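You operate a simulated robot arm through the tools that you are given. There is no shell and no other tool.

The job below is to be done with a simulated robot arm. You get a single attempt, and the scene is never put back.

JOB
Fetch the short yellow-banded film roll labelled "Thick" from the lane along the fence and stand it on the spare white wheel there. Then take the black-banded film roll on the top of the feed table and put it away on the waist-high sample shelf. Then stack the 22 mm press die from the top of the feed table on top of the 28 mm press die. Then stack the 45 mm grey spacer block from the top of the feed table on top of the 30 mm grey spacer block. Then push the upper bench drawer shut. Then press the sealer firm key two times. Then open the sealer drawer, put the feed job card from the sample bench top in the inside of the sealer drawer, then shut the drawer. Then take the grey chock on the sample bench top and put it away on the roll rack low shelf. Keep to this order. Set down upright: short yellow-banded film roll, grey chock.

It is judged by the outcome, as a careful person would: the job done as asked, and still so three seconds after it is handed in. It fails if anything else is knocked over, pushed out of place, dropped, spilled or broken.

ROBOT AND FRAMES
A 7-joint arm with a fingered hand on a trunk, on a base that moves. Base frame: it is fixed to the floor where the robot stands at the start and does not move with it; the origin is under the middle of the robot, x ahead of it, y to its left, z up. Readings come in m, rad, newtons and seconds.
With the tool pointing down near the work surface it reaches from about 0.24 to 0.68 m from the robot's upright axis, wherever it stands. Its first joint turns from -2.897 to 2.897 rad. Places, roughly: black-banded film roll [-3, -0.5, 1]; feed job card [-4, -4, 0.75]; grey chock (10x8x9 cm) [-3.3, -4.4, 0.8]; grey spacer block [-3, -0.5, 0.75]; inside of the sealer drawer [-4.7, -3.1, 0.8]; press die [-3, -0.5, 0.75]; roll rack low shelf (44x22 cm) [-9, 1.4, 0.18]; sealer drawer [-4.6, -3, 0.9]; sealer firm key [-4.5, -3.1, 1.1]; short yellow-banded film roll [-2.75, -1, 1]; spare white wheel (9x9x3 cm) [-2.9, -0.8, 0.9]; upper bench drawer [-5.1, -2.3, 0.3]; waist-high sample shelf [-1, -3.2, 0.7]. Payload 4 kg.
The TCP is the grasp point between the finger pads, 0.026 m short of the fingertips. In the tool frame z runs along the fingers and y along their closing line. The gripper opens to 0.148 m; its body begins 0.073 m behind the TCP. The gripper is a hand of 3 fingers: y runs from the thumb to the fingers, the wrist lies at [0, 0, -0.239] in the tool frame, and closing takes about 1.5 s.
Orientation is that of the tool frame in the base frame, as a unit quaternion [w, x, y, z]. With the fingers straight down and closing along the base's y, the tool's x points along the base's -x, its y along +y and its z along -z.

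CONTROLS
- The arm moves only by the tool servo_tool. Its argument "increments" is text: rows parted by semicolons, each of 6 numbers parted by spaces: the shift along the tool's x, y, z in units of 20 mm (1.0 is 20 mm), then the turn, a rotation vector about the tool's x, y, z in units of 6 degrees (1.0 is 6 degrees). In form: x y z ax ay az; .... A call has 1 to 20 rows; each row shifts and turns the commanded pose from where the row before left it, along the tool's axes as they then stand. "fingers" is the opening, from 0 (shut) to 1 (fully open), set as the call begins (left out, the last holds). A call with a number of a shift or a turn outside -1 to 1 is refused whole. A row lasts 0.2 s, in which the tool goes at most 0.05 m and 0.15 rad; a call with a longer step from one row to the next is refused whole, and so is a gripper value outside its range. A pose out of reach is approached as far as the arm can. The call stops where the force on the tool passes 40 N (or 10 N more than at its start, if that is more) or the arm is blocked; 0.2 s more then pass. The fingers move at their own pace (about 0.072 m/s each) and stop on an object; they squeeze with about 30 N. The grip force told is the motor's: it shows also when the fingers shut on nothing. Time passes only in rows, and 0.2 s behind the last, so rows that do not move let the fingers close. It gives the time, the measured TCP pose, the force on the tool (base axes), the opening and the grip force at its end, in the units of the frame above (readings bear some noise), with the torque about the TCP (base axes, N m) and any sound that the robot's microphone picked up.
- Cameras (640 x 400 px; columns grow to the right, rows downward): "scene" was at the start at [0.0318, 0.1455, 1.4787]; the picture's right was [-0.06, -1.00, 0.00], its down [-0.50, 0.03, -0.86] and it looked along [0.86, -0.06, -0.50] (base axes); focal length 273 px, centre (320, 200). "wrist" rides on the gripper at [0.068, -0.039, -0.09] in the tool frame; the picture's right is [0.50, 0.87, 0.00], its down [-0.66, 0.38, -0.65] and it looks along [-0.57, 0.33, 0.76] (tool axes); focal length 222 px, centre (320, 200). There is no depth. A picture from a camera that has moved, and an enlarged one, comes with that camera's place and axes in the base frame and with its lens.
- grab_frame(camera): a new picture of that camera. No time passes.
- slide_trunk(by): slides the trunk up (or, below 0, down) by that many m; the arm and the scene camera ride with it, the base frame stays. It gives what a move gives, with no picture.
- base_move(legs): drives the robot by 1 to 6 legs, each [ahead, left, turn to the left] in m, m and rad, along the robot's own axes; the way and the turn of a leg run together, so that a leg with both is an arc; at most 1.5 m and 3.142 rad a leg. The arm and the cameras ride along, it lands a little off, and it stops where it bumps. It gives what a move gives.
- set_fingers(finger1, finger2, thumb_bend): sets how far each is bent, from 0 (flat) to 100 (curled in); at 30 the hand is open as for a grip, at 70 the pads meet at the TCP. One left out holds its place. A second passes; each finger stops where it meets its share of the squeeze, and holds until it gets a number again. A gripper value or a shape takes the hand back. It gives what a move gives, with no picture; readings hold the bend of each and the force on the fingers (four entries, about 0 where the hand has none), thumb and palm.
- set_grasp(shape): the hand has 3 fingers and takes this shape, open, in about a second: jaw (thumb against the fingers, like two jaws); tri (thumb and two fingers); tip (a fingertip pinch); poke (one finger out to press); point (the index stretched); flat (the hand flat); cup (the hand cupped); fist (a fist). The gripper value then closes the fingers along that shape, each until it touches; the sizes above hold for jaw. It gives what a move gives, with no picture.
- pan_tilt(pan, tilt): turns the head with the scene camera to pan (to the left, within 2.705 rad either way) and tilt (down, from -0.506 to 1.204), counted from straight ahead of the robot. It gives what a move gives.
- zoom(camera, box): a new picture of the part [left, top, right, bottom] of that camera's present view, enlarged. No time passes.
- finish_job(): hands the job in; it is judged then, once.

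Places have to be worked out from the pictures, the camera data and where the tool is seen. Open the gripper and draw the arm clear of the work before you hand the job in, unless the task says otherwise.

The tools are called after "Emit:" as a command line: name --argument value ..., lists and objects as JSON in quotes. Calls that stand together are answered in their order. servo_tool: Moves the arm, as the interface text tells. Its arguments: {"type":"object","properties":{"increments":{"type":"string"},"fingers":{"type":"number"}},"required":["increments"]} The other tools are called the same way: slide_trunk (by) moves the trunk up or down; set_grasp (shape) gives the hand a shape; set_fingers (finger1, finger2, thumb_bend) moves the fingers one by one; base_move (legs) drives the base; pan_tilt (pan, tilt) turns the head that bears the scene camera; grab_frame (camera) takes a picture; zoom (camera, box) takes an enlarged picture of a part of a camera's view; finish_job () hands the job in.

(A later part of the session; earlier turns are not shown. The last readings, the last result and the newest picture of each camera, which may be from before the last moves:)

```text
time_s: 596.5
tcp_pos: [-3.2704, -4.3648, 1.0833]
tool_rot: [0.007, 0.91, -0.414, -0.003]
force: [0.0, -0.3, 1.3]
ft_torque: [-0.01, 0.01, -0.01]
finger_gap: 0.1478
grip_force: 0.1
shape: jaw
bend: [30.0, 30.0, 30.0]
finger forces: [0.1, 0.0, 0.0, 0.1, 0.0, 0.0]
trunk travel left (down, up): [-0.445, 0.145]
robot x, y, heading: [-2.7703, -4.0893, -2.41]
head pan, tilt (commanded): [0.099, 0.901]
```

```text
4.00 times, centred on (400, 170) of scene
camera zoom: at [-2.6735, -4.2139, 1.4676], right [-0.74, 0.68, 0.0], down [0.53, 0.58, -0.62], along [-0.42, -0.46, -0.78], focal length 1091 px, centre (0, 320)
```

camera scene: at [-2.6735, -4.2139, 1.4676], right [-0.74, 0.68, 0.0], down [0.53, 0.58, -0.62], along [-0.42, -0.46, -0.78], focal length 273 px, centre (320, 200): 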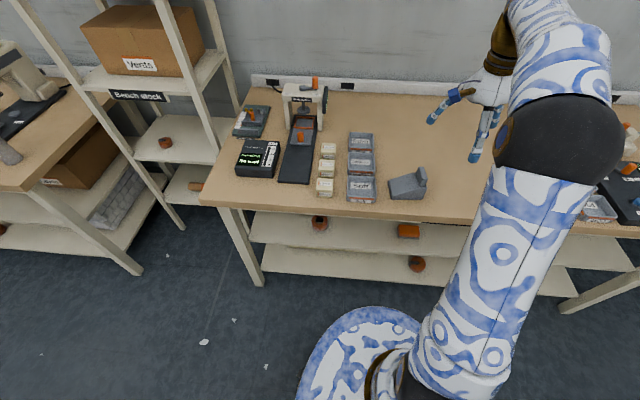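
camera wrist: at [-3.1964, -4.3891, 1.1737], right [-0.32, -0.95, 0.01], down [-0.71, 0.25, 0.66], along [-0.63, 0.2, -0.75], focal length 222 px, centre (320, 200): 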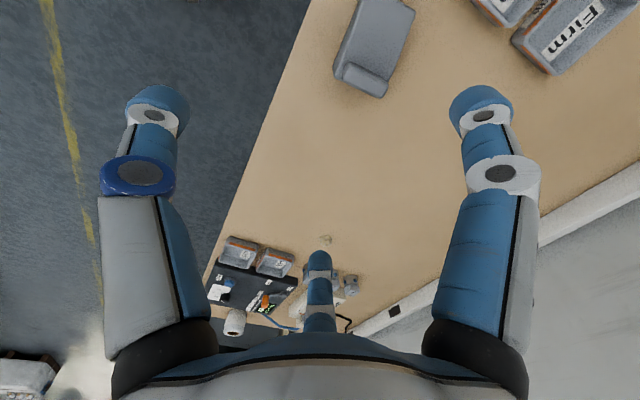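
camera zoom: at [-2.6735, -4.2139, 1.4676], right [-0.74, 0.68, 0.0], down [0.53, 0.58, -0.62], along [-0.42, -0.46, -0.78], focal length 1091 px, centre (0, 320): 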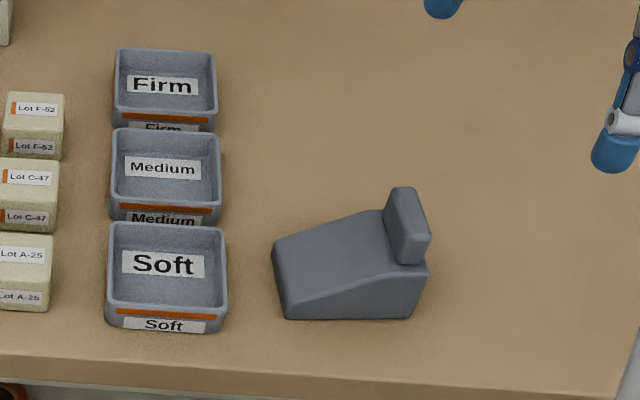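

The tab is ~5 cm × 2 cm × 4 cm at the chock's right end, centre near (v -5.381, h -1.131). I'll rotate the hand 90°, tilt it 45° forward (which will suit the low shelf), and preshape.

Emit:
servo_tool --increments "0 0 0 0 0 1; 0 0 0 0 0 1; 0 0 0 0 0 1; 0 0 0 0 0 1; 0 0 0 0 0 1; 0 0 0 0 0 1; 0 0 0 0 0 1; 0 0 0 0 0 1; 0 0 0 0 0 1; 0 0 0 0 0 1; 0 0 0 0 0 1; 0 0 0 0 0 1; 0 0 0 0 0 1; 0 0 0 0 0 1; 0 0 0 0 0 1; 0 0 0 0 0 0"

Emit:
servo_tool --increments "0 0 0 0 1 0; 0 0 0 0 1 0; 0 0 0 0 1 0; 0 0 0 0 1 0; 0 0 0 0 1 0; 0 0 0 0 1 0; 0 0 0 0 1 0; 0 0 0 0 0.5 0; 0 0 0 0 0 0; -0.894 -0.221 0.318 0 0 0; -0.894 -0.221 0.318 0 0 0; -0.894 -0.221 0.318 0 0 0; -0.894 -0.221 0.318 0 0 0; -0.894 -0.221 0.318 0 0 0; -0.894 -0.221 0.318 0 0 0; -0.894 -0.221 0.318 0 0 0; 0 0 0 0 0 0"

Emit:
set_fingers --finger1 52 --finger2 52 --thumb_bend 52

Emit:
grab_frame --camera "wrist"

Emit:
grab_frame --camera "scene"

```text
time_s: 599.9
tcp_pos: [-3.272, -4.3669, 1.0826]
tool_rot: [-0.008, -0.351, 0.936, -0.003]
force: [-0.5, -0.4, 0.5]
ft_torque: [-0.01, 0.01, 0.0]
finger_gap: 0.1477
grip_force: 0.0
shape: jaw
bend: [30.0, 30.0, 30.0]
finger forces: [0.1, 0.1, 0.0, 0.0, 0.1, 0.1]
trunk travel left (down, up): [-0.445, 0.145]
robot x, y, heading: [-2.768, -4.0875, -2.413]
head pan, tilt (commanded): [0.099, 0.901]
```

```text
time_s: 603.5
tcp_pos: [-3.2088, -4.3518, 0.9622]
tool_rot: [-0.364, -0.323, 0.863, -0.136]
force: [1.0, 0.2, 0.4]
ft_torque: [-0.01, -0.05, 0.01]
finger_gap: 0.1482
grip_force: 0.0
shape: jaw
bend: [30.0, 30.0, 30.0]
finger forces: [0.1, 0.1, 0.1, 0.0, 0.0, 0.0]
trunk travel left (down, up): [-0.445, 0.145]
robot x, y, heading: [-2.7715, -4.0842, -2.412]
head pan, tilt (commanded): [0.099, 0.901]
```

```text
time_s: 604.5
tcp_pos: [-3.2092, -4.3529, 0.9622]
tool_rot: [-0.365, -0.323, 0.862, -0.137]
force: [-0.1, 0.3, -0.3]
ft_torque: [-0.04, 0.0, 0.05]
finger_gap: 0.056
grip_force: 0.1
shape: fingers
bend: [52.0, 52.0, 52.0]
finger forces: [0.0, 0.0, 0.1, 0.0, 0.1, 0.0]
trunk travel left (down, up): [-0.445, 0.145]
robot x, y, heading: [-2.7694, -4.0839, -2.409]
head pan, tilt (commanded): [0.099, 0.901]
```

```text
taken
camera wrist: at [-3.1706, -4.3692, 1.0743], right [-0.83, 0.42, 0.36], down [0.45, 0.89, -0.02], along [-0.33, 0.15, -0.93], focal length 222 px, centre (320, 200)
```

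wrist: 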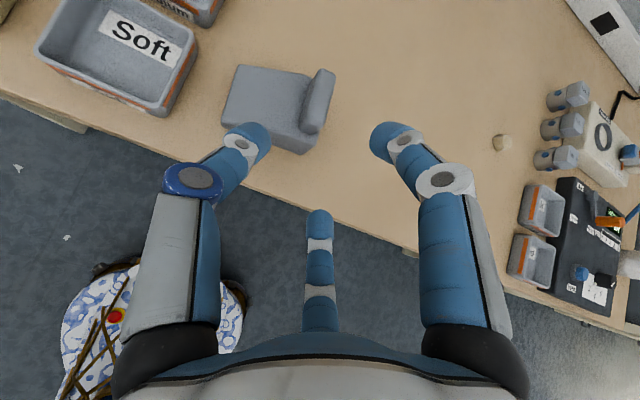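

```text
taken
camera scene: at [-2.6734, -4.2139, 1.4675], right [-0.74, 0.68, 0.0], down [0.53, 0.58, -0.62], along [-0.42, -0.46, -0.78], focal length 273 px, centre (320, 200)
```

scene: 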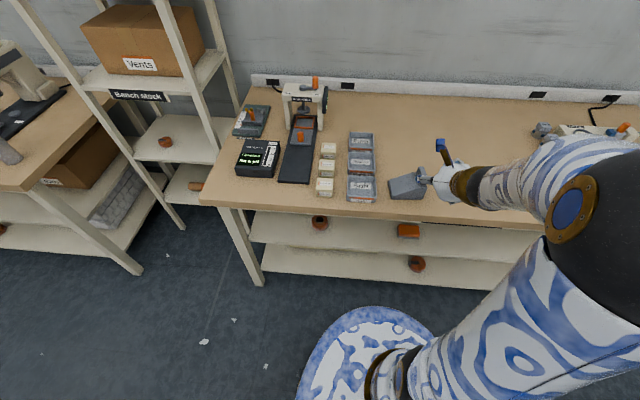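

The approach axis points straight at the tab. I'll advance along it.

Emit:
servo_tool --increments "0 0 1 0 0 0; 0 0 1 0 0 0; 0 0 1 0 0 0; 0 0 1 0 0 0; 0 0 0 0 0 0"

Emit:
grab_frame --camera "wrist"

Emit:
zoom --camera "scene" --box '[370, 120, 490, 220]'

```text
time_s: 605.7
tcp_pos: [-3.2519, -4.3906, 0.9068]
tool_rot: [-0.365, -0.323, 0.862, -0.137]
force: [0.4, 0.2, -0.3]
ft_torque: [-0.03, -0.02, 0.0]
finger_gap: 0.056
grip_force: 0.0
shape: fingers
bend: [52.0, 52.0, 52.0]
finger forces: [0.1, 0.0, 0.0, 0.0, 0.0, 0.0]
trunk travel left (down, up): [-0.445, 0.145]
robot x, y, heading: [-2.77, -4.0897, -2.416]
head pan, tilt (commanded): [0.099, 0.901]
```

```text
taken
camera wrist: at [-3.2138, -4.4076, 1.0182], right [-0.83, 0.42, 0.36], down [0.45, 0.89, -0.01], along [-0.33, 0.15, -0.93], focal length 222 px, centre (320, 200)
```

wrist: 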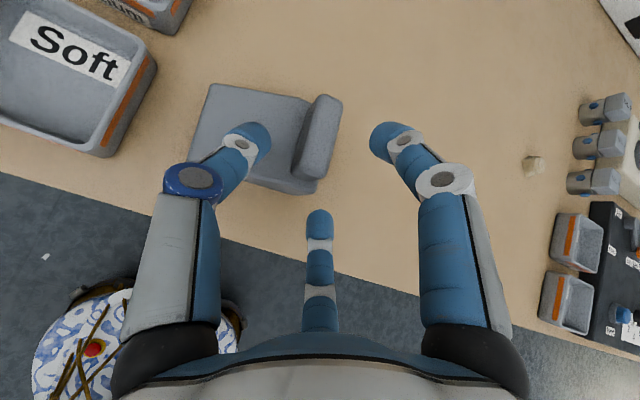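

```text
4.00 times, centred on (430, 170) of scene
camera zoom: at [-2.6735, -4.214, 1.4675], right [-0.74, 0.68, 0.0], down [0.53, 0.58, -0.62], along [-0.42, -0.46, -0.78], focal length 1091 px, centre (-120, 320)
```

zoom: 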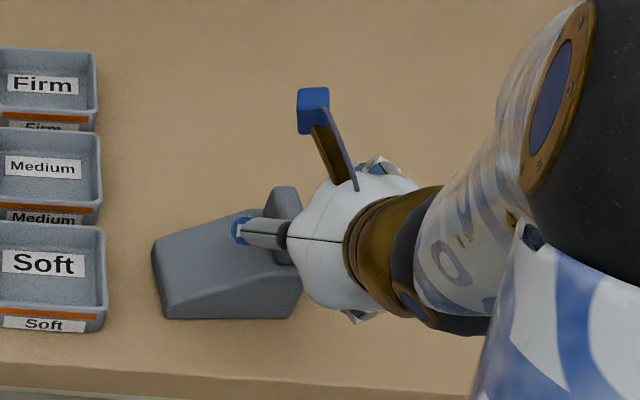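

The tab is between thumb and fingers. I'll advance the remaining 3.5 cm and then close.

Emit:
servo_tool --increments "0 0 0.6 0 0 0; 0 0 0.6 0 0 0; 0 0 0.5 0 0 0; 0 0 0 0 0 0"

Emit:
grab_frame --camera "wrist"

```text
time_s: 606.7
tcp_pos: [-3.2709, -4.407, 0.8828]
tool_rot: [-0.365, -0.324, 0.862, -0.138]
force: [0.3, -0.1, 0.0]
ft_torque: [0.02, 0.01, -0.04]
finger_gap: 0.0561
grip_force: 0.0
shape: fingers
bend: [52.0, 52.0, 52.0]
finger forces: [0.1, 0.1, 0.0, 0.0, 0.1, 0.0]
trunk travel left (down, up): [-0.445, 0.145]
robot x, y, heading: [-2.77, -4.0858, -2.415]
head pan, tilt (commanded): [0.099, 0.901]
```

```text
taken
camera wrist: at [-3.2325, -4.4237, 0.9945], right [-0.83, 0.42, 0.36], down [0.45, 0.89, -0.02], along [-0.33, 0.15, -0.93], focal length 222 px, centre (320, 200)
```

wrist: 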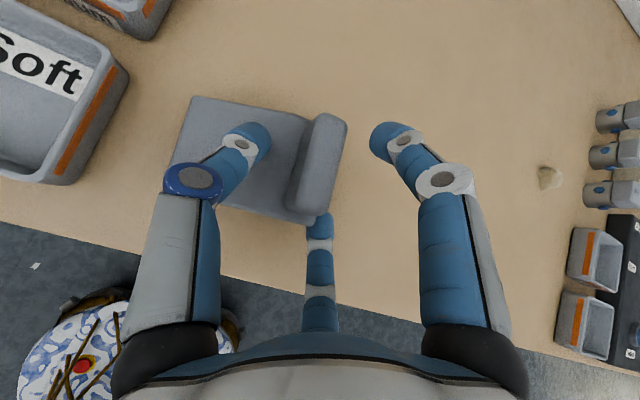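

I'll close on the tab.

Emit:
servo_tool --increments "0 0 0 0 0 0; 0 0 0 0 0 0; 0 0 0 0 0 0; 0 0 0 0 0 0; 0 0 0 0 0 0; 0 0 0 0 0 0; 0 0 0 0 0 0" --fingers 0

Emit:
grab_frame --camera "wrist"

```text
time_s: 608.3
tcp_pos: [-3.272, -4.4067, 0.8826]
tool_rot: [-0.364, -0.323, 0.863, -0.137]
force: [0.0, -0.2, -0.1]
ft_torque: [0.08, 0.05, 0.02]
finger_gap: 0.0056
grip_force: 30.0
shape: jaw
bend: [72.0, 74.0, 66.0]
finger forces: [28.2, 0.1, 0.0, 0.0, 33.9, 0.0]
trunk travel left (down, up): [-0.445, 0.145]
robot x, y, heading: [-2.769, -4.0878, -2.411]
head pan, tilt (commanded): [0.099, 0.901]
```

```text
taken
camera wrist: at [-3.2326, -4.4236, 0.9945], right [-0.83, 0.42, 0.36], down [0.45, 0.89, -0.01], along [-0.33, 0.15, -0.93], focal length 222 px, centre (320, 200)
```

wrist: 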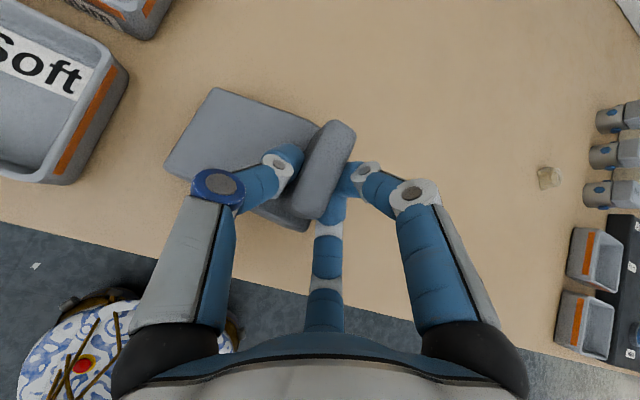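

The chock turned slightly as the fingers seated; grip is ~30 N. I'll lift 3 cm and check how it hangs.

Emit:
servo_tool --increments "0.28 0 -0.27 0 0 0; 0.36 0 -0.35 0 0 0; 0.43 0 -0.41 0 0 0; 0 0 0 0 0 0; 0 0 0 0 0 0"

Emit:
grab_frame --camera "wrist"

Emit:
zoom --camera "scene" --box '[350, 110, 490, 230]'

```text
time_s: 609.5
tcp_pos: [-3.2713, -4.4081, 0.9124]
tool_rot: [-0.364, -0.324, 0.862, -0.137]
force: [-0.1, 0.5, -3.7]
ft_torque: [0.08, 0.03, 0.01]
finger_gap: 0.0058
grip_force: 30.1
shape: jaw
bend: [72.0, 74.0, 66.0]
finger forces: [28.5, 0.0, 0.0, 0.0, 33.9, 0.0]
trunk travel left (down, up): [-0.445, 0.145]
robot x, y, heading: [-2.7685, -4.0875, -2.409]
head pan, tilt (commanded): [0.099, 0.901]
```

```text
taken
camera wrist: at [-3.2325, -4.424, 1.0244], right [-0.83, 0.42, 0.36], down [0.45, 0.89, -0.01], along [-0.33, 0.15, -0.93], focal length 222 px, centre (320, 200)
```

wrist: 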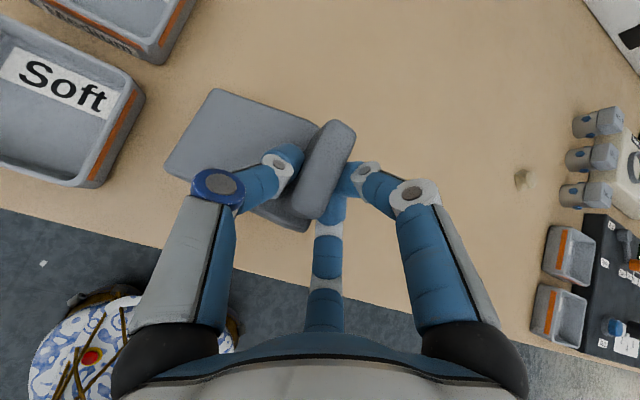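

```text
3.33 times, centred on (420, 170) of scene
camera zoom: at [-2.6737, -4.2141, 1.4675], right [-0.74, 0.68, 0.0], down [0.53, 0.58, -0.62], along [-0.42, -0.46, -0.78], focal length 909 px, centre (-13, 300)
```

zoom: 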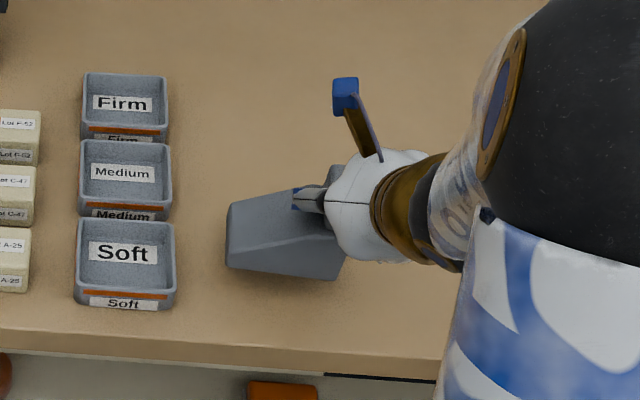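

The chock lifts level (~0.37 kg). I'll raise it well clear and draw it in a little before driving.

Emit:
servo_tool --increments "0.718 0 -0.695 0 0 0; 0.718 0 -0.695 0 0 0; 0.718 0 -0.695 0 0 0; 0.718 0 -0.695 0 0 0; 0.718 0 -0.695 0 0 0; 0.718 0 -0.695 0 0 0; -0.5 0 -0.52 0 0 0; -0.5 0 -0.52 0 0 0; -0.5 0 -0.52 0 0 0; 0 0 0 0 0 0"

Emit:
base_move --legs '[[-0.65, 0, 0]]'

Emit:
grab_frame --camera "wrist"

Emit:
pan_tilt --pan -1.57 --tilt 0.3

Emit:
grab_frame --camera "scene"

```text
time_s: 611.7
tcp_pos: [-3.2378, -4.378, 1.0329]
tool_rot: [-0.365, -0.323, 0.862, -0.137]
force: [0.3, -1.1, -3.2]
ft_torque: [0.13, 0.02, 0.0]
finger_gap: 0.0059
grip_force: 30.2
shape: jaw
bend: [72.0, 74.0, 66.0]
finger forces: [0.0, 0.0, 0.1, 0.0, 33.9, 0.0]
trunk travel left (down, up): [-0.445, 0.145]
robot x, y, heading: [-2.7692, -4.0897, -2.415]
head pan, tilt (commanded): [0.099, 0.901]
```

```text
time_s: 615.4
tcp_pos: [-2.751, -3.9435, 1.0329]
tool_rot: [-0.365, -0.325, 0.862, -0.138]
force: [-0.4, 0.4, -3.6]
ft_torque: [0.11, 0.02, -0.03]
finger_gap: 0.0057
grip_force: 29.8
shape: jaw
bend: [72.0, 74.0, 66.0]
finger forces: [0.0, 0.0, 0.2, 0.1, 33.9, 0.0]
trunk travel left (down, up): [-0.445, 0.145]
robot x, y, heading: [-2.2858, -3.651, -2.405]
head pan, tilt (commanded): [0.099, 0.901]
```

```text
taken
camera wrist: at [-2.7128, -3.9612, 1.1449], right [-0.83, 0.42, 0.36], down [0.45, 0.89, -0.02], along [-0.33, 0.15, -0.93], focal length 222 px, centre (320, 200)
```

wrist: 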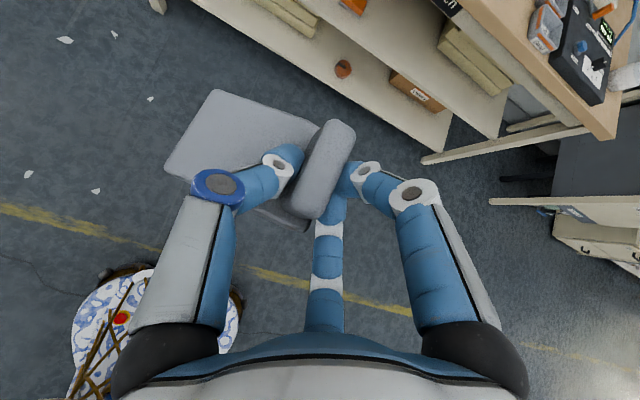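

```text
time_s: 617.1
tcp_pos: [-2.7522, -3.9448, 1.0337]
tool_rot: [-0.364, -0.325, 0.862, -0.138]
force: [-0.3, 0.3, -3.8]
ft_torque: [0.11, 0.02, 0.04]
finger_gap: 0.0058
grip_force: 30.1
shape: jaw
bend: [72.0, 74.0, 66.0]
finger forces: [0.1, 0.0, 0.1, 0.0, 33.8, 0.0]
trunk travel left (down, up): [-0.445, 0.145]
robot x, y, heading: [-2.2813, -3.6501, -2.413]
head pan, tilt (commanded): [-1.571, 0.3]
```

```text
taken
camera scene: at [-2.1985, -3.654, 1.5198], right [0.74, 0.67, 0.0], down [0.2, -0.22, -0.96], along [-0.64, 0.71, -0.3], focal length 273 px, centre (320, 200)
```

scene: 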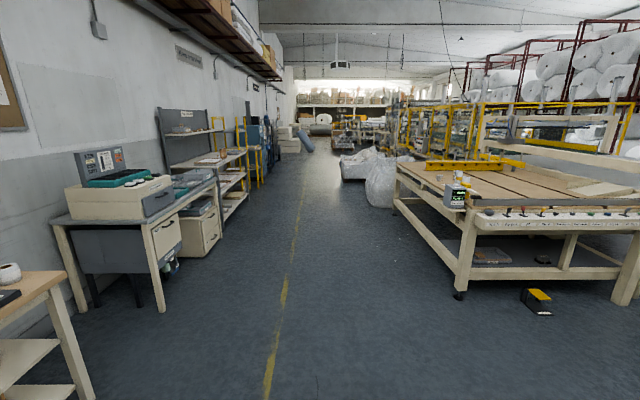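

The chock hangs steadily. The roll rack lies along the same wall further down the aisle; I'll turn to face along the aisle and drive there in stages.

Emit:
base_move --legs '[[0, 0, -1.571], [1.5, 0, 0], [1.5, 0, 0], [1.5, 0, 0]]'

Emit:
pan_tilt --pan 0.2 --tilt 0.3

Emit:
grab_frame --camera "scene"

```text
time_s: 642.4
tcp_pos: [-5.6129, 0.1713, 1.0326]
tool_rot: [-0.354, 0.382, 0.838, 0.16]
force: [0.2, -0.6, -2.9]
ft_torque: [0.02, -0.15, -0.01]
finger_gap: 0.0056
grip_force: 30.8
shape: jaw
bend: [72.0, 74.0, 66.0]
finger forces: [0.0, 0.0, 0.0, 0.0, 34.0, 0.0]
trunk travel left (down, up): [-0.445, 0.145]
robot x, y, heading: [-5.3183, -0.3, 2.296]
head pan, tilt (commanded): [-1.571, 0.3]
```

```text
time_s: 644.2
tcp_pos: [-5.6122, 0.1709, 1.0326]
tool_rot: [-0.355, 0.382, 0.838, 0.161]
force: [0.0, 0.9, -3.9]
ft_torque: [-0.03, -0.11, 0.01]
finger_gap: 0.006
grip_force: 29.5
shape: jaw
bend: [72.0, 74.0, 66.0]
finger forces: [0.1, 0.1, 0.0, 0.0, 34.0, 0.0]
trunk travel left (down, up): [-0.445, 0.145]
robot x, y, heading: [-5.3186, -0.2984, 2.293]
head pan, tilt (commanded): [0.201, 0.3]
```

```text
taken
camera scene: at [-5.4672, -0.387, 1.5198], right [0.6, 0.8, 0.0], down [0.24, -0.18, -0.96], along [-0.76, 0.57, -0.3], focal length 273 px, centre (320, 200)
```

scene: 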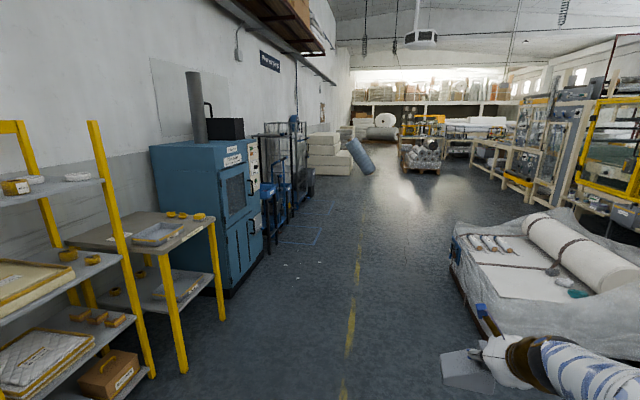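

The listed rack place projects onto the dark frame beside the blue machine. I'll enlarge that.

Emit:
zoom --camera "scene" --box '[230, 90, 380, 260]'

```text
2.35 times, centred on (305, 175) of scene
camera zoom: at [-5.4672, -0.387, 1.5198], right [0.6, 0.8, 0.0], down [0.24, -0.18, -0.96], along [-0.76, 0.57, -0.3], focal length 642 px, centre (355, 259)
```

zoom: 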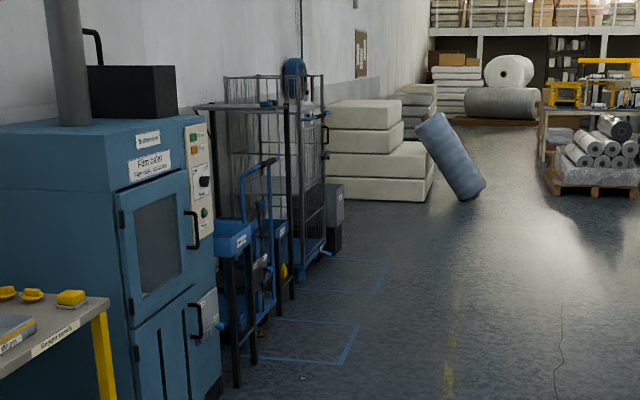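

I'll drive on until abreast of that frame, then look at it from the front.

Emit:
base_move --legs '[[1.5, 0, 0], [1.5, 0, 0], [0.5, 0, 0]]'

Emit:
pan_tilt --pan 1.4 --tilt 0.45

Emit:
grab_frame --camera "scene"

```text
time_s: 661.1
tcp_pos: [-7.9866, 2.7089, 1.0331]
tool_rot: [-0.357, 0.365, 0.846, 0.154]
force: [-0.6, 0.2, -3.3]
ft_torque: [0.01, -0.14, -0.01]
finger_gap: 0.0059
grip_force: 29.8
shape: jaw
bend: [72.0, 74.0, 66.0]
finger forces: [0.1, 0.0, 0.0, 0.0, 34.0, 0.0]
trunk travel left (down, up): [-0.445, 0.145]
robot x, y, heading: [-7.6751, 2.2523, 2.335]
head pan, tilt (commanded): [0.201, 0.3]
```

```text
time_s: 662.5
tcp_pos: [-7.9865, 2.7075, 1.0336]
tool_rot: [-0.357, 0.366, 0.845, 0.154]
force: [-1.1, -0.7, -2.5]
ft_torque: [0.02, -0.12, -0.03]
finger_gap: 0.0056
grip_force: 30.1
shape: jaw
bend: [72.0, 74.0, 66.0]
finger forces: [0.0, 0.0, 0.0, 0.1, 34.1, 0.0]
trunk travel left (down, up): [-0.445, 0.145]
robot x, y, heading: [-7.6747, 2.2506, 2.338]
head pan, tilt (commanded): [1.4, 0.45]
```

```text
taken
camera scene: at [-7.8189, 2.0515, 1.5059], right [-0.56, 0.83, 0.0], down [0.36, 0.24, -0.9], along [-0.75, -0.5, -0.44], focal length 273 px, centre (320, 200)
```

scene: 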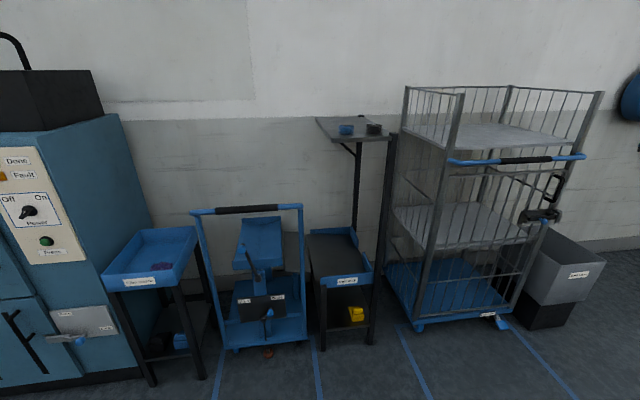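

The listed place falls in the narrow dark unit with a blue-lipped shelf. I'll enlarge it.

Emit:
zoom --camera "scene" --box '[290, 100, 420, 360]'

Emit:
zoom --camera "scene" --box '[290, 220, 400, 350]'

```text
1.54 times, centred on (355, 230) of scene
camera zoom: at [-7.8189, 2.0515, 1.5059], right [-0.56, 0.83, 0.0], down [0.36, 0.24, -0.9], along [-0.75, -0.5, -0.44], focal length 420 px, centre (266, 154)
```

zoom: 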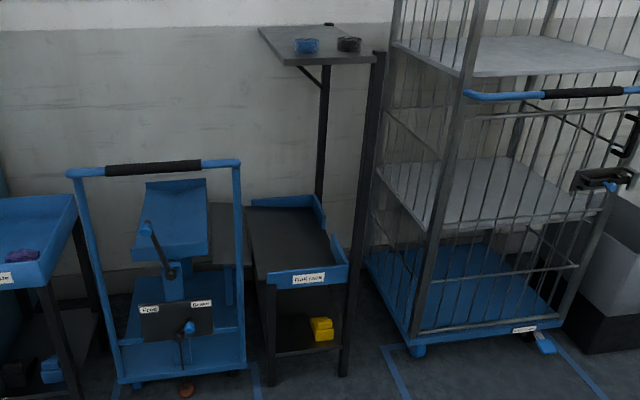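

```text
3.08 times, centred on (345, 285) of scene
camera zoom: at [-7.8189, 2.0515, 1.5059], right [-0.56, 0.83, 0.0], down [0.36, 0.24, -0.9], along [-0.75, -0.5, -0.44], focal length 839 px, centre (243, -62)
```

zoom: 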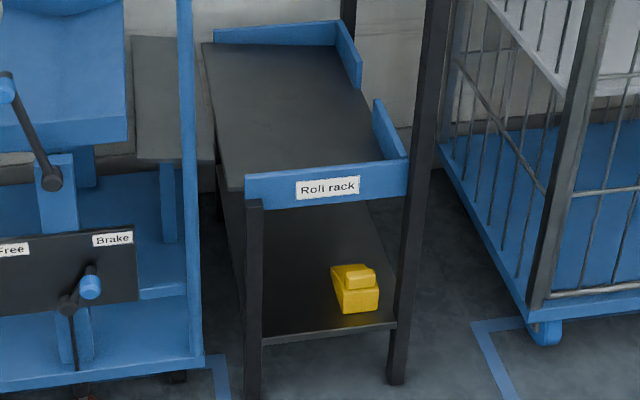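

It is labelled "Roll rack": low shelf top at z≈0.15, blue-lipped shelf above (lip bottom z≈0.47), a yellow chock on its front right. I'll turn to face it and move closer for precise measurements.

Emit:
base_move --legs '[[0, 0, 1.53], [0.4, -0.15, 0]]'

Emit:
pan_tilt --pan 0.15 --tilt 0.8

Emit:
grab_frame --camera "scene"

```text
time_s: 668.8
tcp_pos: [-8.5506, 1.8097, 1.034]
tool_rot: [-0.365, -0.318, 0.864, -0.135]
force: [0.5, -0.5, -3.4]
ft_torque: [0.09, 0.0, 0.02]
finger_gap: 0.0055
grip_force: 30.1
shape: jaw
bend: [72.0, 74.0, 66.0]
finger forces: [0.1, 0.0, 0.0, 0.0, 34.1, 0.1]
trunk travel left (down, up): [-0.445, 0.145]
robot x, y, heading: [-8.0779, 2.0988, -2.418]
head pan, tilt (commanded): [1.4, 0.45]
```

```text
time_s: 670.3
tcp_pos: [-8.5509, 1.8105, 1.0329]
tool_rot: [-0.365, -0.318, 0.864, -0.135]
force: [-0.7, -0.5, -4.3]
ft_torque: [0.11, 0.0, -0.01]
finger_gap: 0.0056
grip_force: 29.6
shape: jaw
bend: [72.0, 74.0, 66.0]
finger forces: [0.0, 0.1, 0.0, 0.1, 34.0, 0.1]
trunk travel left (down, up): [-0.445, 0.145]
robot x, y, heading: [-8.0764, 2.0977, -2.424]
head pan, tilt (commanded): [0.15, 0.799]
```

```text
taken
camera scene: at [-7.9852, 1.9619, 1.4754], right [-0.76, 0.65, 0.0], down [0.46, 0.55, -0.7], along [-0.45, -0.53, -0.72], focal length 273 px, centre (320, 200)
```

scene: 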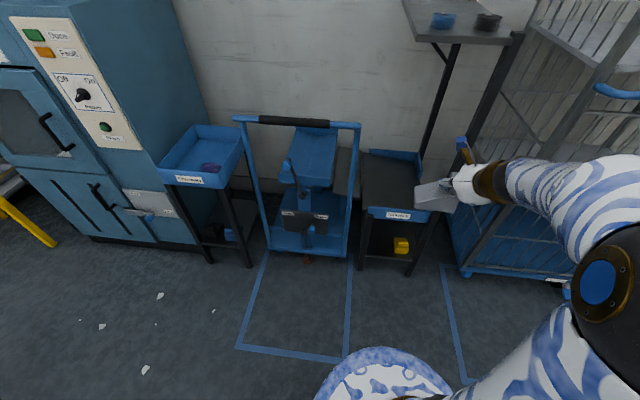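

I'll zoom on the low shelf and also lower the trunk to see it from a lower viewpoint.

Emit:
zoom --camera "scene" --box '[340, 140, 460, 280]'

Emit:
slide_trunk --by -0.35

Emit:
pan_tilt --pan 0.0 --tilt 0.7

Emit:
grab_frame --camera "scene"

Emit:
zoom --camera "scene" --box '[300, 120, 460, 280]'

```text
2.86 times, centred on (400, 210) of scene
camera zoom: at [-7.9852, 1.9619, 1.4754], right [-0.76, 0.65, 0.0], down [0.46, 0.55, -0.7], along [-0.45, -0.53, -0.72], focal length 779 px, centre (91, 171)
```

zoom: 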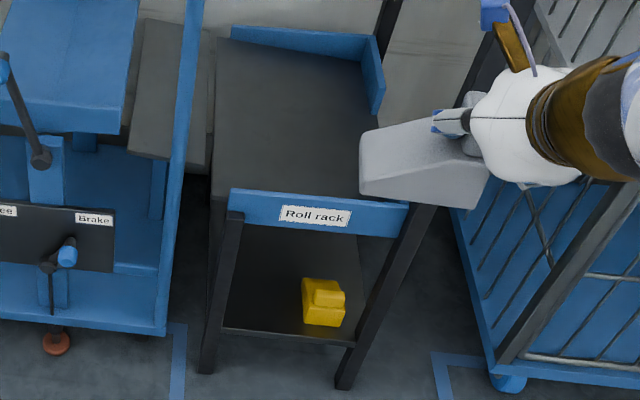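

```text
time_s: 673.7
tcp_pos: [-8.5504, 1.8095, 0.6822]
tool_rot: [-0.365, -0.319, 0.864, -0.136]
force: [0.3, 0.2, -3.5]
ft_torque: [0.1, 0.0, -0.02]
finger_gap: 0.0057
grip_force: 30.2
shape: jaw
bend: [72.0, 74.0, 66.0]
finger forces: [0.0, 0.0, 0.1, 0.0, 34.0, 0.1]
trunk travel left (down, up): [-0.095, 0.495]
robot x, y, heading: [-8.0808, 2.0968, -2.418]
head pan, tilt (commanded): [0.15, 0.799]
```

```text
time_s: 674.4
tcp_pos: [-8.5529, 1.8099, 0.6841]
tool_rot: [-0.364, -0.319, 0.864, -0.136]
force: [0.5, -0.7, -2.5]
ft_torque: [0.12, 0.01, 0.01]
finger_gap: 0.0055
grip_force: 29.9
shape: jaw
bend: [72.0, 74.0, 66.0]
finger forces: [0.0, 0.0, 0.0, 0.0, 34.0, 0.0]
trunk travel left (down, up): [-0.095, 0.495]
robot x, y, heading: [-8.0818, 2.0985, -2.425]
head pan, tilt (commanded): [0.0, 0.7]
```

```text
taken
camera scene: at [-7.9969, 1.9677, 1.1336], right [-0.66, 0.75, 0.0], down [0.49, 0.42, -0.76], along [-0.58, -0.5, -0.64], focal length 273 px, centre (320, 200)
```

scene: 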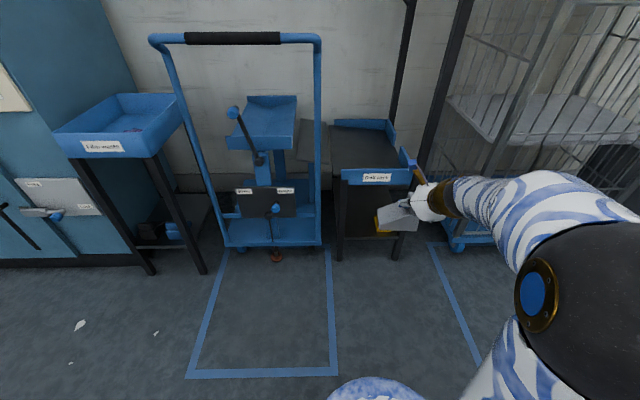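

```text
2.50 times, centred on (380, 200) of scene
camera zoom: at [-7.9969, 1.9677, 1.1336], right [-0.66, 0.75, 0.0], down [0.49, 0.42, -0.76], along [-0.58, -0.5, -0.64], focal length 682 px, centre (170, 200)
```

zoom: 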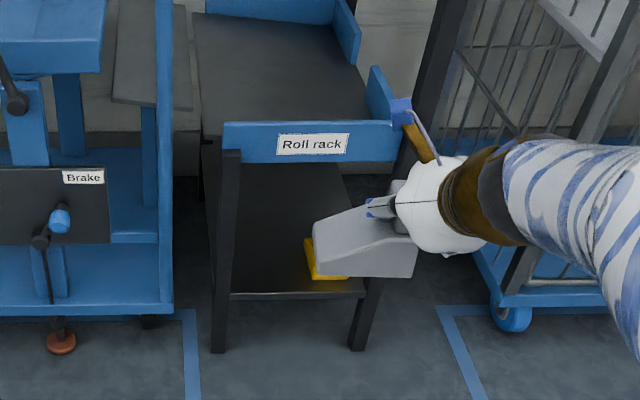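

Measured: shelf front edge v≈-5.553, yellow chock from h≈7.068, posts at h≈6.89 and 7.18 – a free strip of ~14 cm on the left. I'll extend, square up the chock's yaw by ~4.6°, and lower it in front of the rack.

Emit:
servo_tool --increments "0.697 -0.018 0.716 0 0 0; 0.697 -0.018 0.716 0 0 0; 0.697 -0.018 0.716 0 0 0; 0.697 -0.018 0.716 0 0 0; 0 0 0 0.28 0 -0.27; 0 0 0 0.27 0 -0.26; 0 0 0 0 0 0"

Emit:
servo_tool --increments "-0.716 0 0.697 0 0 0; -0.716 0 0.697 0 0 0; -0.716 0 0.697 0 0 0; -0.716 0 0.697 0 0 0; -0.716 0 0.697 0 0 0; -0.716 0 0.697 0 0 0; -0.716 0 0.697 0 0 0; -0.716 0 0.697 0 0 0; -0.716 0 0.697 0 0 0; -0.716 0 0.697 0 0 0; -0.716 0 0.697 0 0 0; -0.716 0 0.697 0 0 0; -0.716 0 0.697 0 0 0; -0.716 0 0.697 0 0 0; 0 0 0 0 0 0"

Emit:
grab_frame --camera "scene"

Emit:
grab_frame --camera "wrist"

```text
time_s: 676.0
tcp_pos: [-8.6113, 1.7573, 0.6834]
tool_rot: [-0.359, -0.354, 0.85, -0.15]
force: [-0.2, 0.3, -3.2]
ft_torque: [0.09, 0.02, 0.01]
finger_gap: 0.0055
grip_force: 30.1
shape: jaw
bend: [72.0, 74.0, 66.0]
finger forces: [0.1, 0.0, 0.0, 0.1, 34.0, 0.1]
trunk travel left (down, up): [-0.095, 0.495]
robot x, y, heading: [-8.0784, 2.0975, -2.423]
head pan, tilt (commanded): [0.0, 0.7]
```

```text
time_s: 679.2
tcp_pos: [-8.6097, 1.757, 0.4035]
tool_rot: [-0.358, -0.354, 0.851, -0.15]
force: [-0.2, 0.5, -3.3]
ft_torque: [0.13, 0.02, -0.01]
finger_gap: 0.0054
grip_force: 29.8
shape: jaw
bend: [72.0, 74.0, 66.0]
finger forces: [0.0, 0.0, 0.0, 0.0, 33.8, 0.0]
trunk travel left (down, up): [-0.095, 0.495]
robot x, y, heading: [-8.0817, 2.0941, -2.422]
head pan, tilt (commanded): [0.0, 0.7]
```

```text
taken
camera scene: at [-7.9971, 1.9676, 1.1337], right [-0.66, 0.75, 0.0], down [0.49, 0.42, -0.76], along [-0.58, -0.5, -0.64], focal length 273 px, centre (320, 200)
```

scene: 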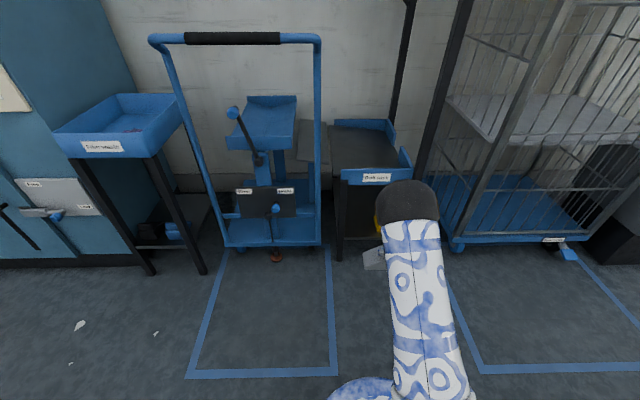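

```text
taken
camera wrist: at [-8.5704, 1.7425, 0.5149], right [-0.86, 0.36, 0.36], down [0.39, 0.92, -0.01], along [-0.34, 0.12, -0.93], focal length 222 px, centre (320, 200)
```

wrist: 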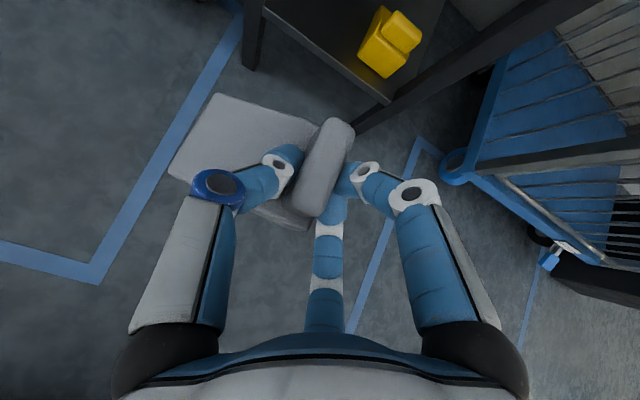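

The wrist view shows the shelf, posts and yellow chock clearly, and the grey chock is square to the rack. I'll lower it to about 2 cm above shelf height, still outside.

Emit:
servo_tool --increments "-0.716 -0.15 0.699 0 0 0; -0.716 -0.15 0.699 0 0 0; -0.716 -0.15 0.699 0 0 0; -0.716 0 0.699 0 0 0; -0.716 0 0.699 0 0 0; -0.716 0 0.699 0 0 0; -0.716 0 0.699 0 0 0; 0 0 0 0 0 0"

Emit:
grab_frame --camera "wrist"

Emit:
grab_frame --camera "scene"

```text
time_s: 681.0
tcp_pos: [-8.6047, 1.7485, 0.2624]
tool_rot: [-0.359, -0.353, 0.851, -0.149]
force: [-0.4, -0.1, -3.0]
ft_torque: [0.06, 0.01, -0.02]
finger_gap: 0.0056
grip_force: 29.8
shape: jaw
bend: [72.0, 74.0, 66.0]
finger forces: [0.1, 0.0, 0.0, 0.1, 33.8, 0.1]
trunk travel left (down, up): [-0.095, 0.495]
robot x, y, heading: [-8.0799, 2.097, -2.424]
head pan, tilt (commanded): [0.0, 0.7]
```

```text
taken
camera wrist: at [-8.564, 1.7355, 0.3751], right [-0.86, 0.36, 0.36], down [0.39, 0.92, -0.01], along [-0.34, 0.12, -0.93], focal length 222 px, centre (320, 200)
```

wrist: 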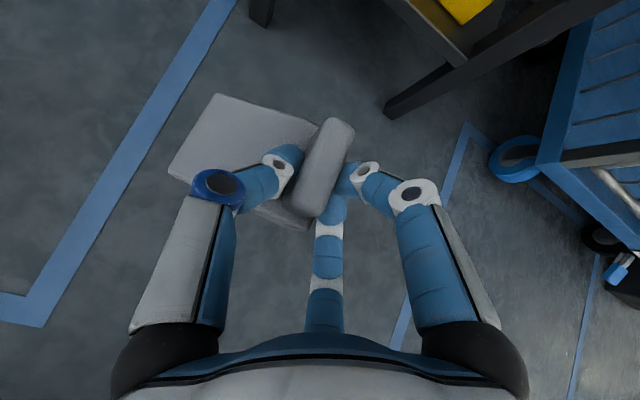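

```text
taken
camera scene: at [-7.9971, 1.9676, 1.1337], right [-0.66, 0.75, 0.0], down [0.49, 0.42, -0.76], along [-0.58, -0.5, -0.64], focal length 273 px, centre (320, 200)
```

scene: 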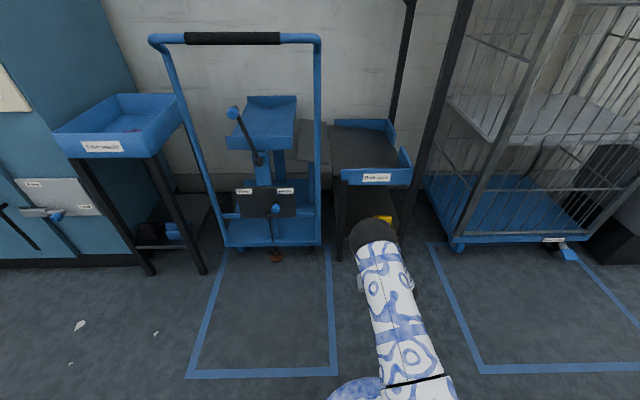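

The chock base is ~3 cm above the shelf level. I'll move the base forward 0.23 m so the chock reaches the shelf's front edge.

Emit:
base_move --legs '[[0.15, 0, 0]]'

Emit:
grab_frame --camera "wrist"

Emit:
base_move --legs '[[0.08, 0, 0]]'

Emit:
grab_frame --camera "wrist"

Emit:
grab_frame --camera "scene"

```text
time_s: 682.4
tcp_pos: [-8.7173, 1.6511, 0.2631]
tool_rot: [-0.359, -0.354, 0.85, -0.151]
force: [-0.7, 0.4, -3.0]
ft_torque: [0.11, 0.04, -0.02]
finger_gap: 0.0053
grip_force: 30.2
shape: jaw
bend: [72.0, 74.0, 66.0]
finger forces: [0.1, 0.0, 0.0, 0.1, 33.9, 0.1]
trunk travel left (down, up): [-0.095, 0.495]
robot x, y, heading: [-8.1918, 1.9999, -2.42]
head pan, tilt (commanded): [0.0, 0.7]
```

```text
taken
camera wrist: at [-8.6776, 1.6354, 0.3753], right [-0.86, 0.36, 0.36], down [0.38, 0.92, -0.01], along [-0.34, 0.12, -0.93], focal length 222 px, centre (320, 200)
```

wrist: 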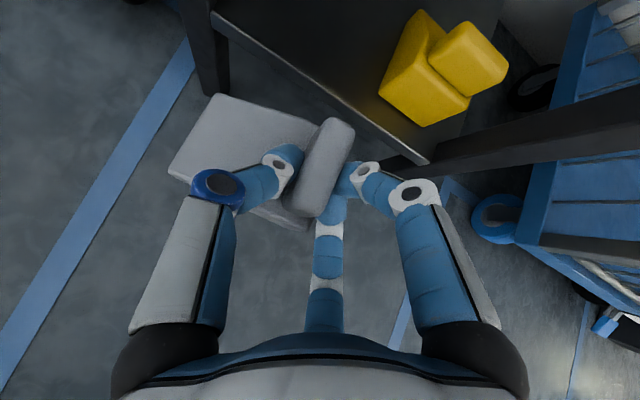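

```text
time_s: 683.4
tcp_pos: [-8.7774, 1.5982, 0.2643]
tool_rot: [-0.359, -0.353, 0.851, -0.149]
force: [4.9, 5.7, 4.2]
ft_torque: [0.37, -0.28, 0.13]
finger_gap: 0.0062
grip_force: 30.7
shape: jaw
bend: [72.0, 75.0, 66.0]
finger forces: [0.0, 0.0, 0.1, 0.0, 36.1, 0.1]
trunk travel left (down, up): [-0.095, 0.495]
robot x, y, heading: [-8.2558, 1.9447, -2.421]
head pan, tilt (commanded): [0.0, 0.7]
```

```text
taken
camera wrist: at [-8.7376, 1.5829, 0.3756], right [-0.86, 0.36, 0.36], down [0.38, 0.92, -0.01], along [-0.34, 0.13, -0.93], focal length 222 px, centre (320, 200)
```

wrist: 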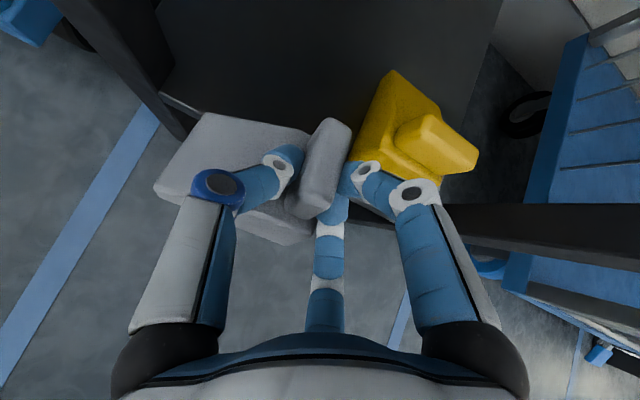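

```text
taken
camera scene: at [-8.1705, 1.8157, 1.1337], right [-0.66, 0.75, 0.0], down [0.48, 0.42, -0.77], along [-0.58, -0.5, -0.64], focal length 273 px, centre (320, 200)
```

scene: 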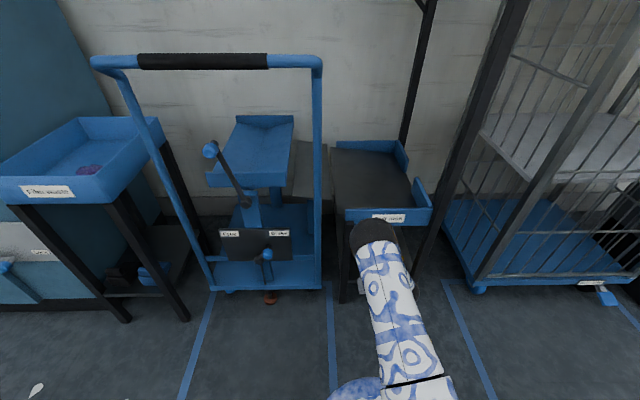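

The chock touched the shelf's front edge – the shelf is higher than I measured. I'll back off 8 cm, raise, and check the chock in the hand.

Emit:
base_move --legs '[[-0.08, 0, 0]]'

Emit:
servo_tool --increments "0.716 0 -0.699 0 0 0; 0.716 0 -0.699 0 0 0; 0.716 0 -0.699 0 0 0; 0 0 0 0 0 0"

Emit:
grab_frame --camera "wrist"

Emit:
zoom --camera "scene" --box '[300, 180, 460, 320]'

```text
time_s: 684.5
tcp_pos: [-8.718, 1.6493, 0.2634]
tool_rot: [-0.359, -0.353, 0.851, -0.15]
force: [-0.2, 0.2, -3.2]
ft_torque: [0.14, 0.04, -0.04]
finger_gap: 0.0057
grip_force: 30.3
shape: jaw
bend: [72.0, 75.0, 66.0]
finger forces: [0.0, 0.1, 0.0, 0.0, 35.6, 0.0]
trunk travel left (down, up): [-0.095, 0.495]
robot x, y, heading: [-8.1959, 1.9969, -2.421]
head pan, tilt (commanded): [0.0, 0.7]
```

```text
time_s: 685.5
tcp_pos: [-8.7175, 1.6515, 0.3242]
tool_rot: [-0.359, -0.353, 0.851, -0.149]
force: [-0.6, 0.0, -3.0]
ft_torque: [0.09, 0.03, -0.03]
finger_gap: 0.0058
grip_force: 30.0
shape: jaw
bend: [72.0, 75.0, 66.0]
finger forces: [0.0, 0.1, 0.0, 0.1, 35.6, 0.0]
trunk travel left (down, up): [-0.095, 0.495]
robot x, y, heading: [-8.1921, 1.9983, -2.422]
head pan, tilt (commanded): [0.0, 0.7]
```

```text
taken
camera wrist: at [-8.6777, 1.6358, 0.4355], right [-0.86, 0.36, 0.36], down [0.38, 0.92, -0.01], along [-0.34, 0.13, -0.93], focal length 222 px, centre (320, 200)
```

wrist: 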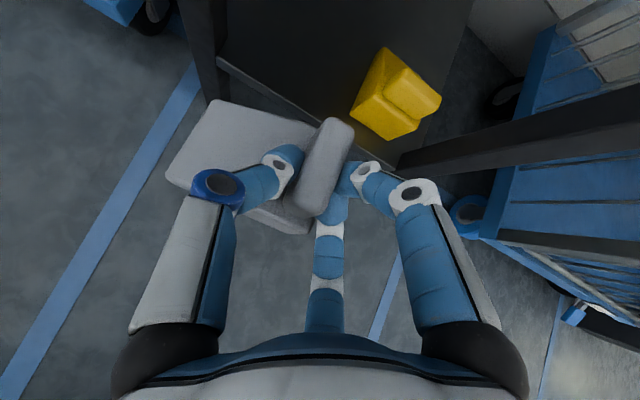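

```text
2.86 times, centred on (380, 250) of scene
camera zoom: at [-8.1108, 1.868, 1.1336], right [-0.66, 0.75, 0.0], down [0.48, 0.42, -0.76], along [-0.57, -0.5, -0.64], focal length 779 px, centre (149, 57)
```

zoom: 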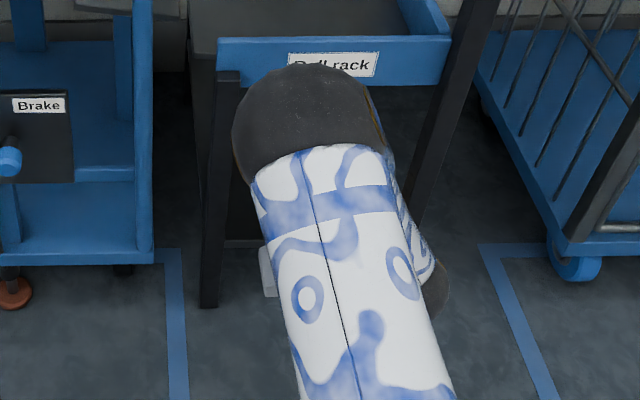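

The shelf top triangulates to z≈0.18 (front edge v≈-5.526, yellow chock from h≈7.066). I'll set the height to 3 cm above it, shift slightly left, and go forward again.

Emit:
servo_tool --increments "-0.53 -0.25 0.52 0 0 0; -0.53 -0.2 0.52 0 0 0; 0 0 0 0 0 0"

Emit:
base_move --legs '[[0.08, 0, 0]]'

Emit:
grab_frame --camera "wrist"

```text
time_s: 686.3
tcp_pos: [-8.7109, 1.6441, 0.293]
tool_rot: [-0.359, -0.354, 0.85, -0.15]
force: [0.4, 0.9, -4.1]
ft_torque: [0.07, 0.03, 0.0]
finger_gap: 0.0059
grip_force: 29.7
shape: jaw
bend: [72.0, 75.0, 66.0]
finger forces: [0.1, 0.0, 0.0, 0.0, 35.6, 0.1]
trunk travel left (down, up): [-0.095, 0.495]
robot x, y, heading: [-8.1925, 1.9978, -2.423]
head pan, tilt (commanded): [0.0, 0.7]
```

```text
time_s: 687.4
tcp_pos: [-8.7733, 1.5915, 0.2941]
tool_rot: [-0.359, -0.354, 0.85, -0.151]
force: [0.9, 0.1, -3.3]
ft_torque: [0.11, 0.01, 0.01]
finger_gap: 0.0057
grip_force: 30.3
shape: jaw
bend: [72.0, 75.0, 66.0]
finger forces: [0.1, 0.1, 0.1, 0.0, 35.7, 0.0]
trunk travel left (down, up): [-0.095, 0.495]
robot x, y, heading: [-8.255, 1.9478, -2.42]
head pan, tilt (commanded): [0.0, 0.7]
```

```text
taken
camera wrist: at [-8.7314, 1.5767, 0.4057], right [-0.86, 0.36, 0.36], down [0.38, 0.92, -0.01], along [-0.34, 0.13, -0.93], focal length 222 px, centre (320, 200)
```

wrist: 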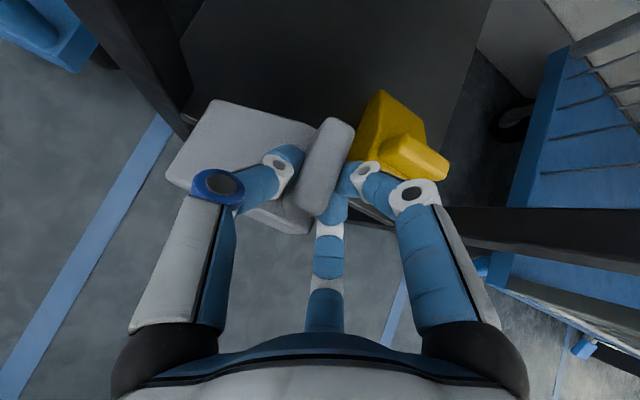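

No contact at this height. I'll move the chock in the last 6 cm with the arm.

Emit:
servo_tool --increments "0.52 -0.02 0.533 0 0 0; 0.52 -0.02 0.533 0 0 0; 0.52 -0.02 0.533 0 0 0; 0.52 -0.02 0.533 0 0 0; 0 0 0 0 0 0"

Emit:
grab_frame --camera "wrist"

Emit:
pan_tilt --pan 0.25 --tilt 0.9

Emit:
grab_frame --camera "scene"

```text
time_s: 688.5
tcp_pos: [-8.8127, 1.5471, 0.2937]
tool_rot: [-0.358, -0.353, 0.851, -0.149]
force: [0.2, -0.3, -2.4]
ft_torque: [0.12, 0.01, 0.0]
finger_gap: 0.006
grip_force: 30.1
shape: jaw
bend: [72.0, 75.0, 66.0]
finger forces: [0.0, 0.0, 0.1, 0.0, 35.5, 0.0]
trunk travel left (down, up): [-0.095, 0.495]
robot x, y, heading: [-8.2512, 1.9436, -2.422]
head pan, tilt (commanded): [0.0, 0.7]
```

```text
taken
camera wrist: at [-8.7719, 1.5332, 0.4056], right [-0.86, 0.36, 0.36], down [0.39, 0.92, -0.01], along [-0.33, 0.13, -0.93], focal length 222 px, centre (320, 200)
```

wrist: 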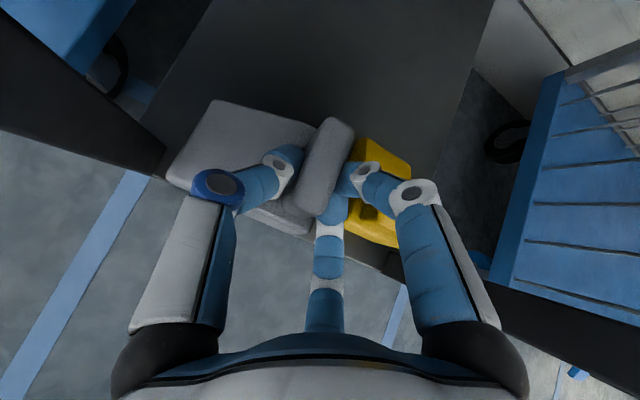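

```text
time_s: 689.3
tcp_pos: [-8.8122, 1.548, 0.294]
tool_rot: [-0.359, -0.354, 0.85, -0.151]
force: [0.0, 0.1, -2.9]
ft_torque: [0.11, 0.02, 0.01]
finger_gap: 0.0058
grip_force: 29.6
shape: jaw
bend: [72.0, 75.0, 66.0]
finger forces: [0.0, 0.0, 0.0, 0.0, 35.7, 0.0]
trunk travel left (down, up): [-0.095, 0.495]
robot x, y, heading: [-8.2529, 1.9424, -2.422]
head pan, tilt (commanded): [0.25, 0.901]
```

```text
taken
camera scene: at [-8.1501, 1.8089, 1.1175], right [-0.82, 0.57, 0.0], down [0.44, 0.65, -0.62], along [-0.35, -0.51, -0.78], focal length 273 px, centre (320, 200)
```

scene: 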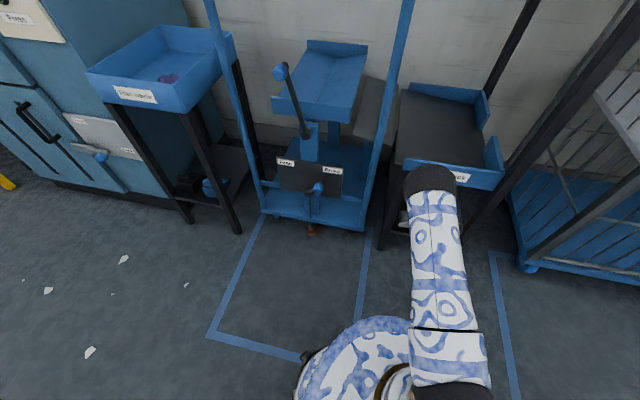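

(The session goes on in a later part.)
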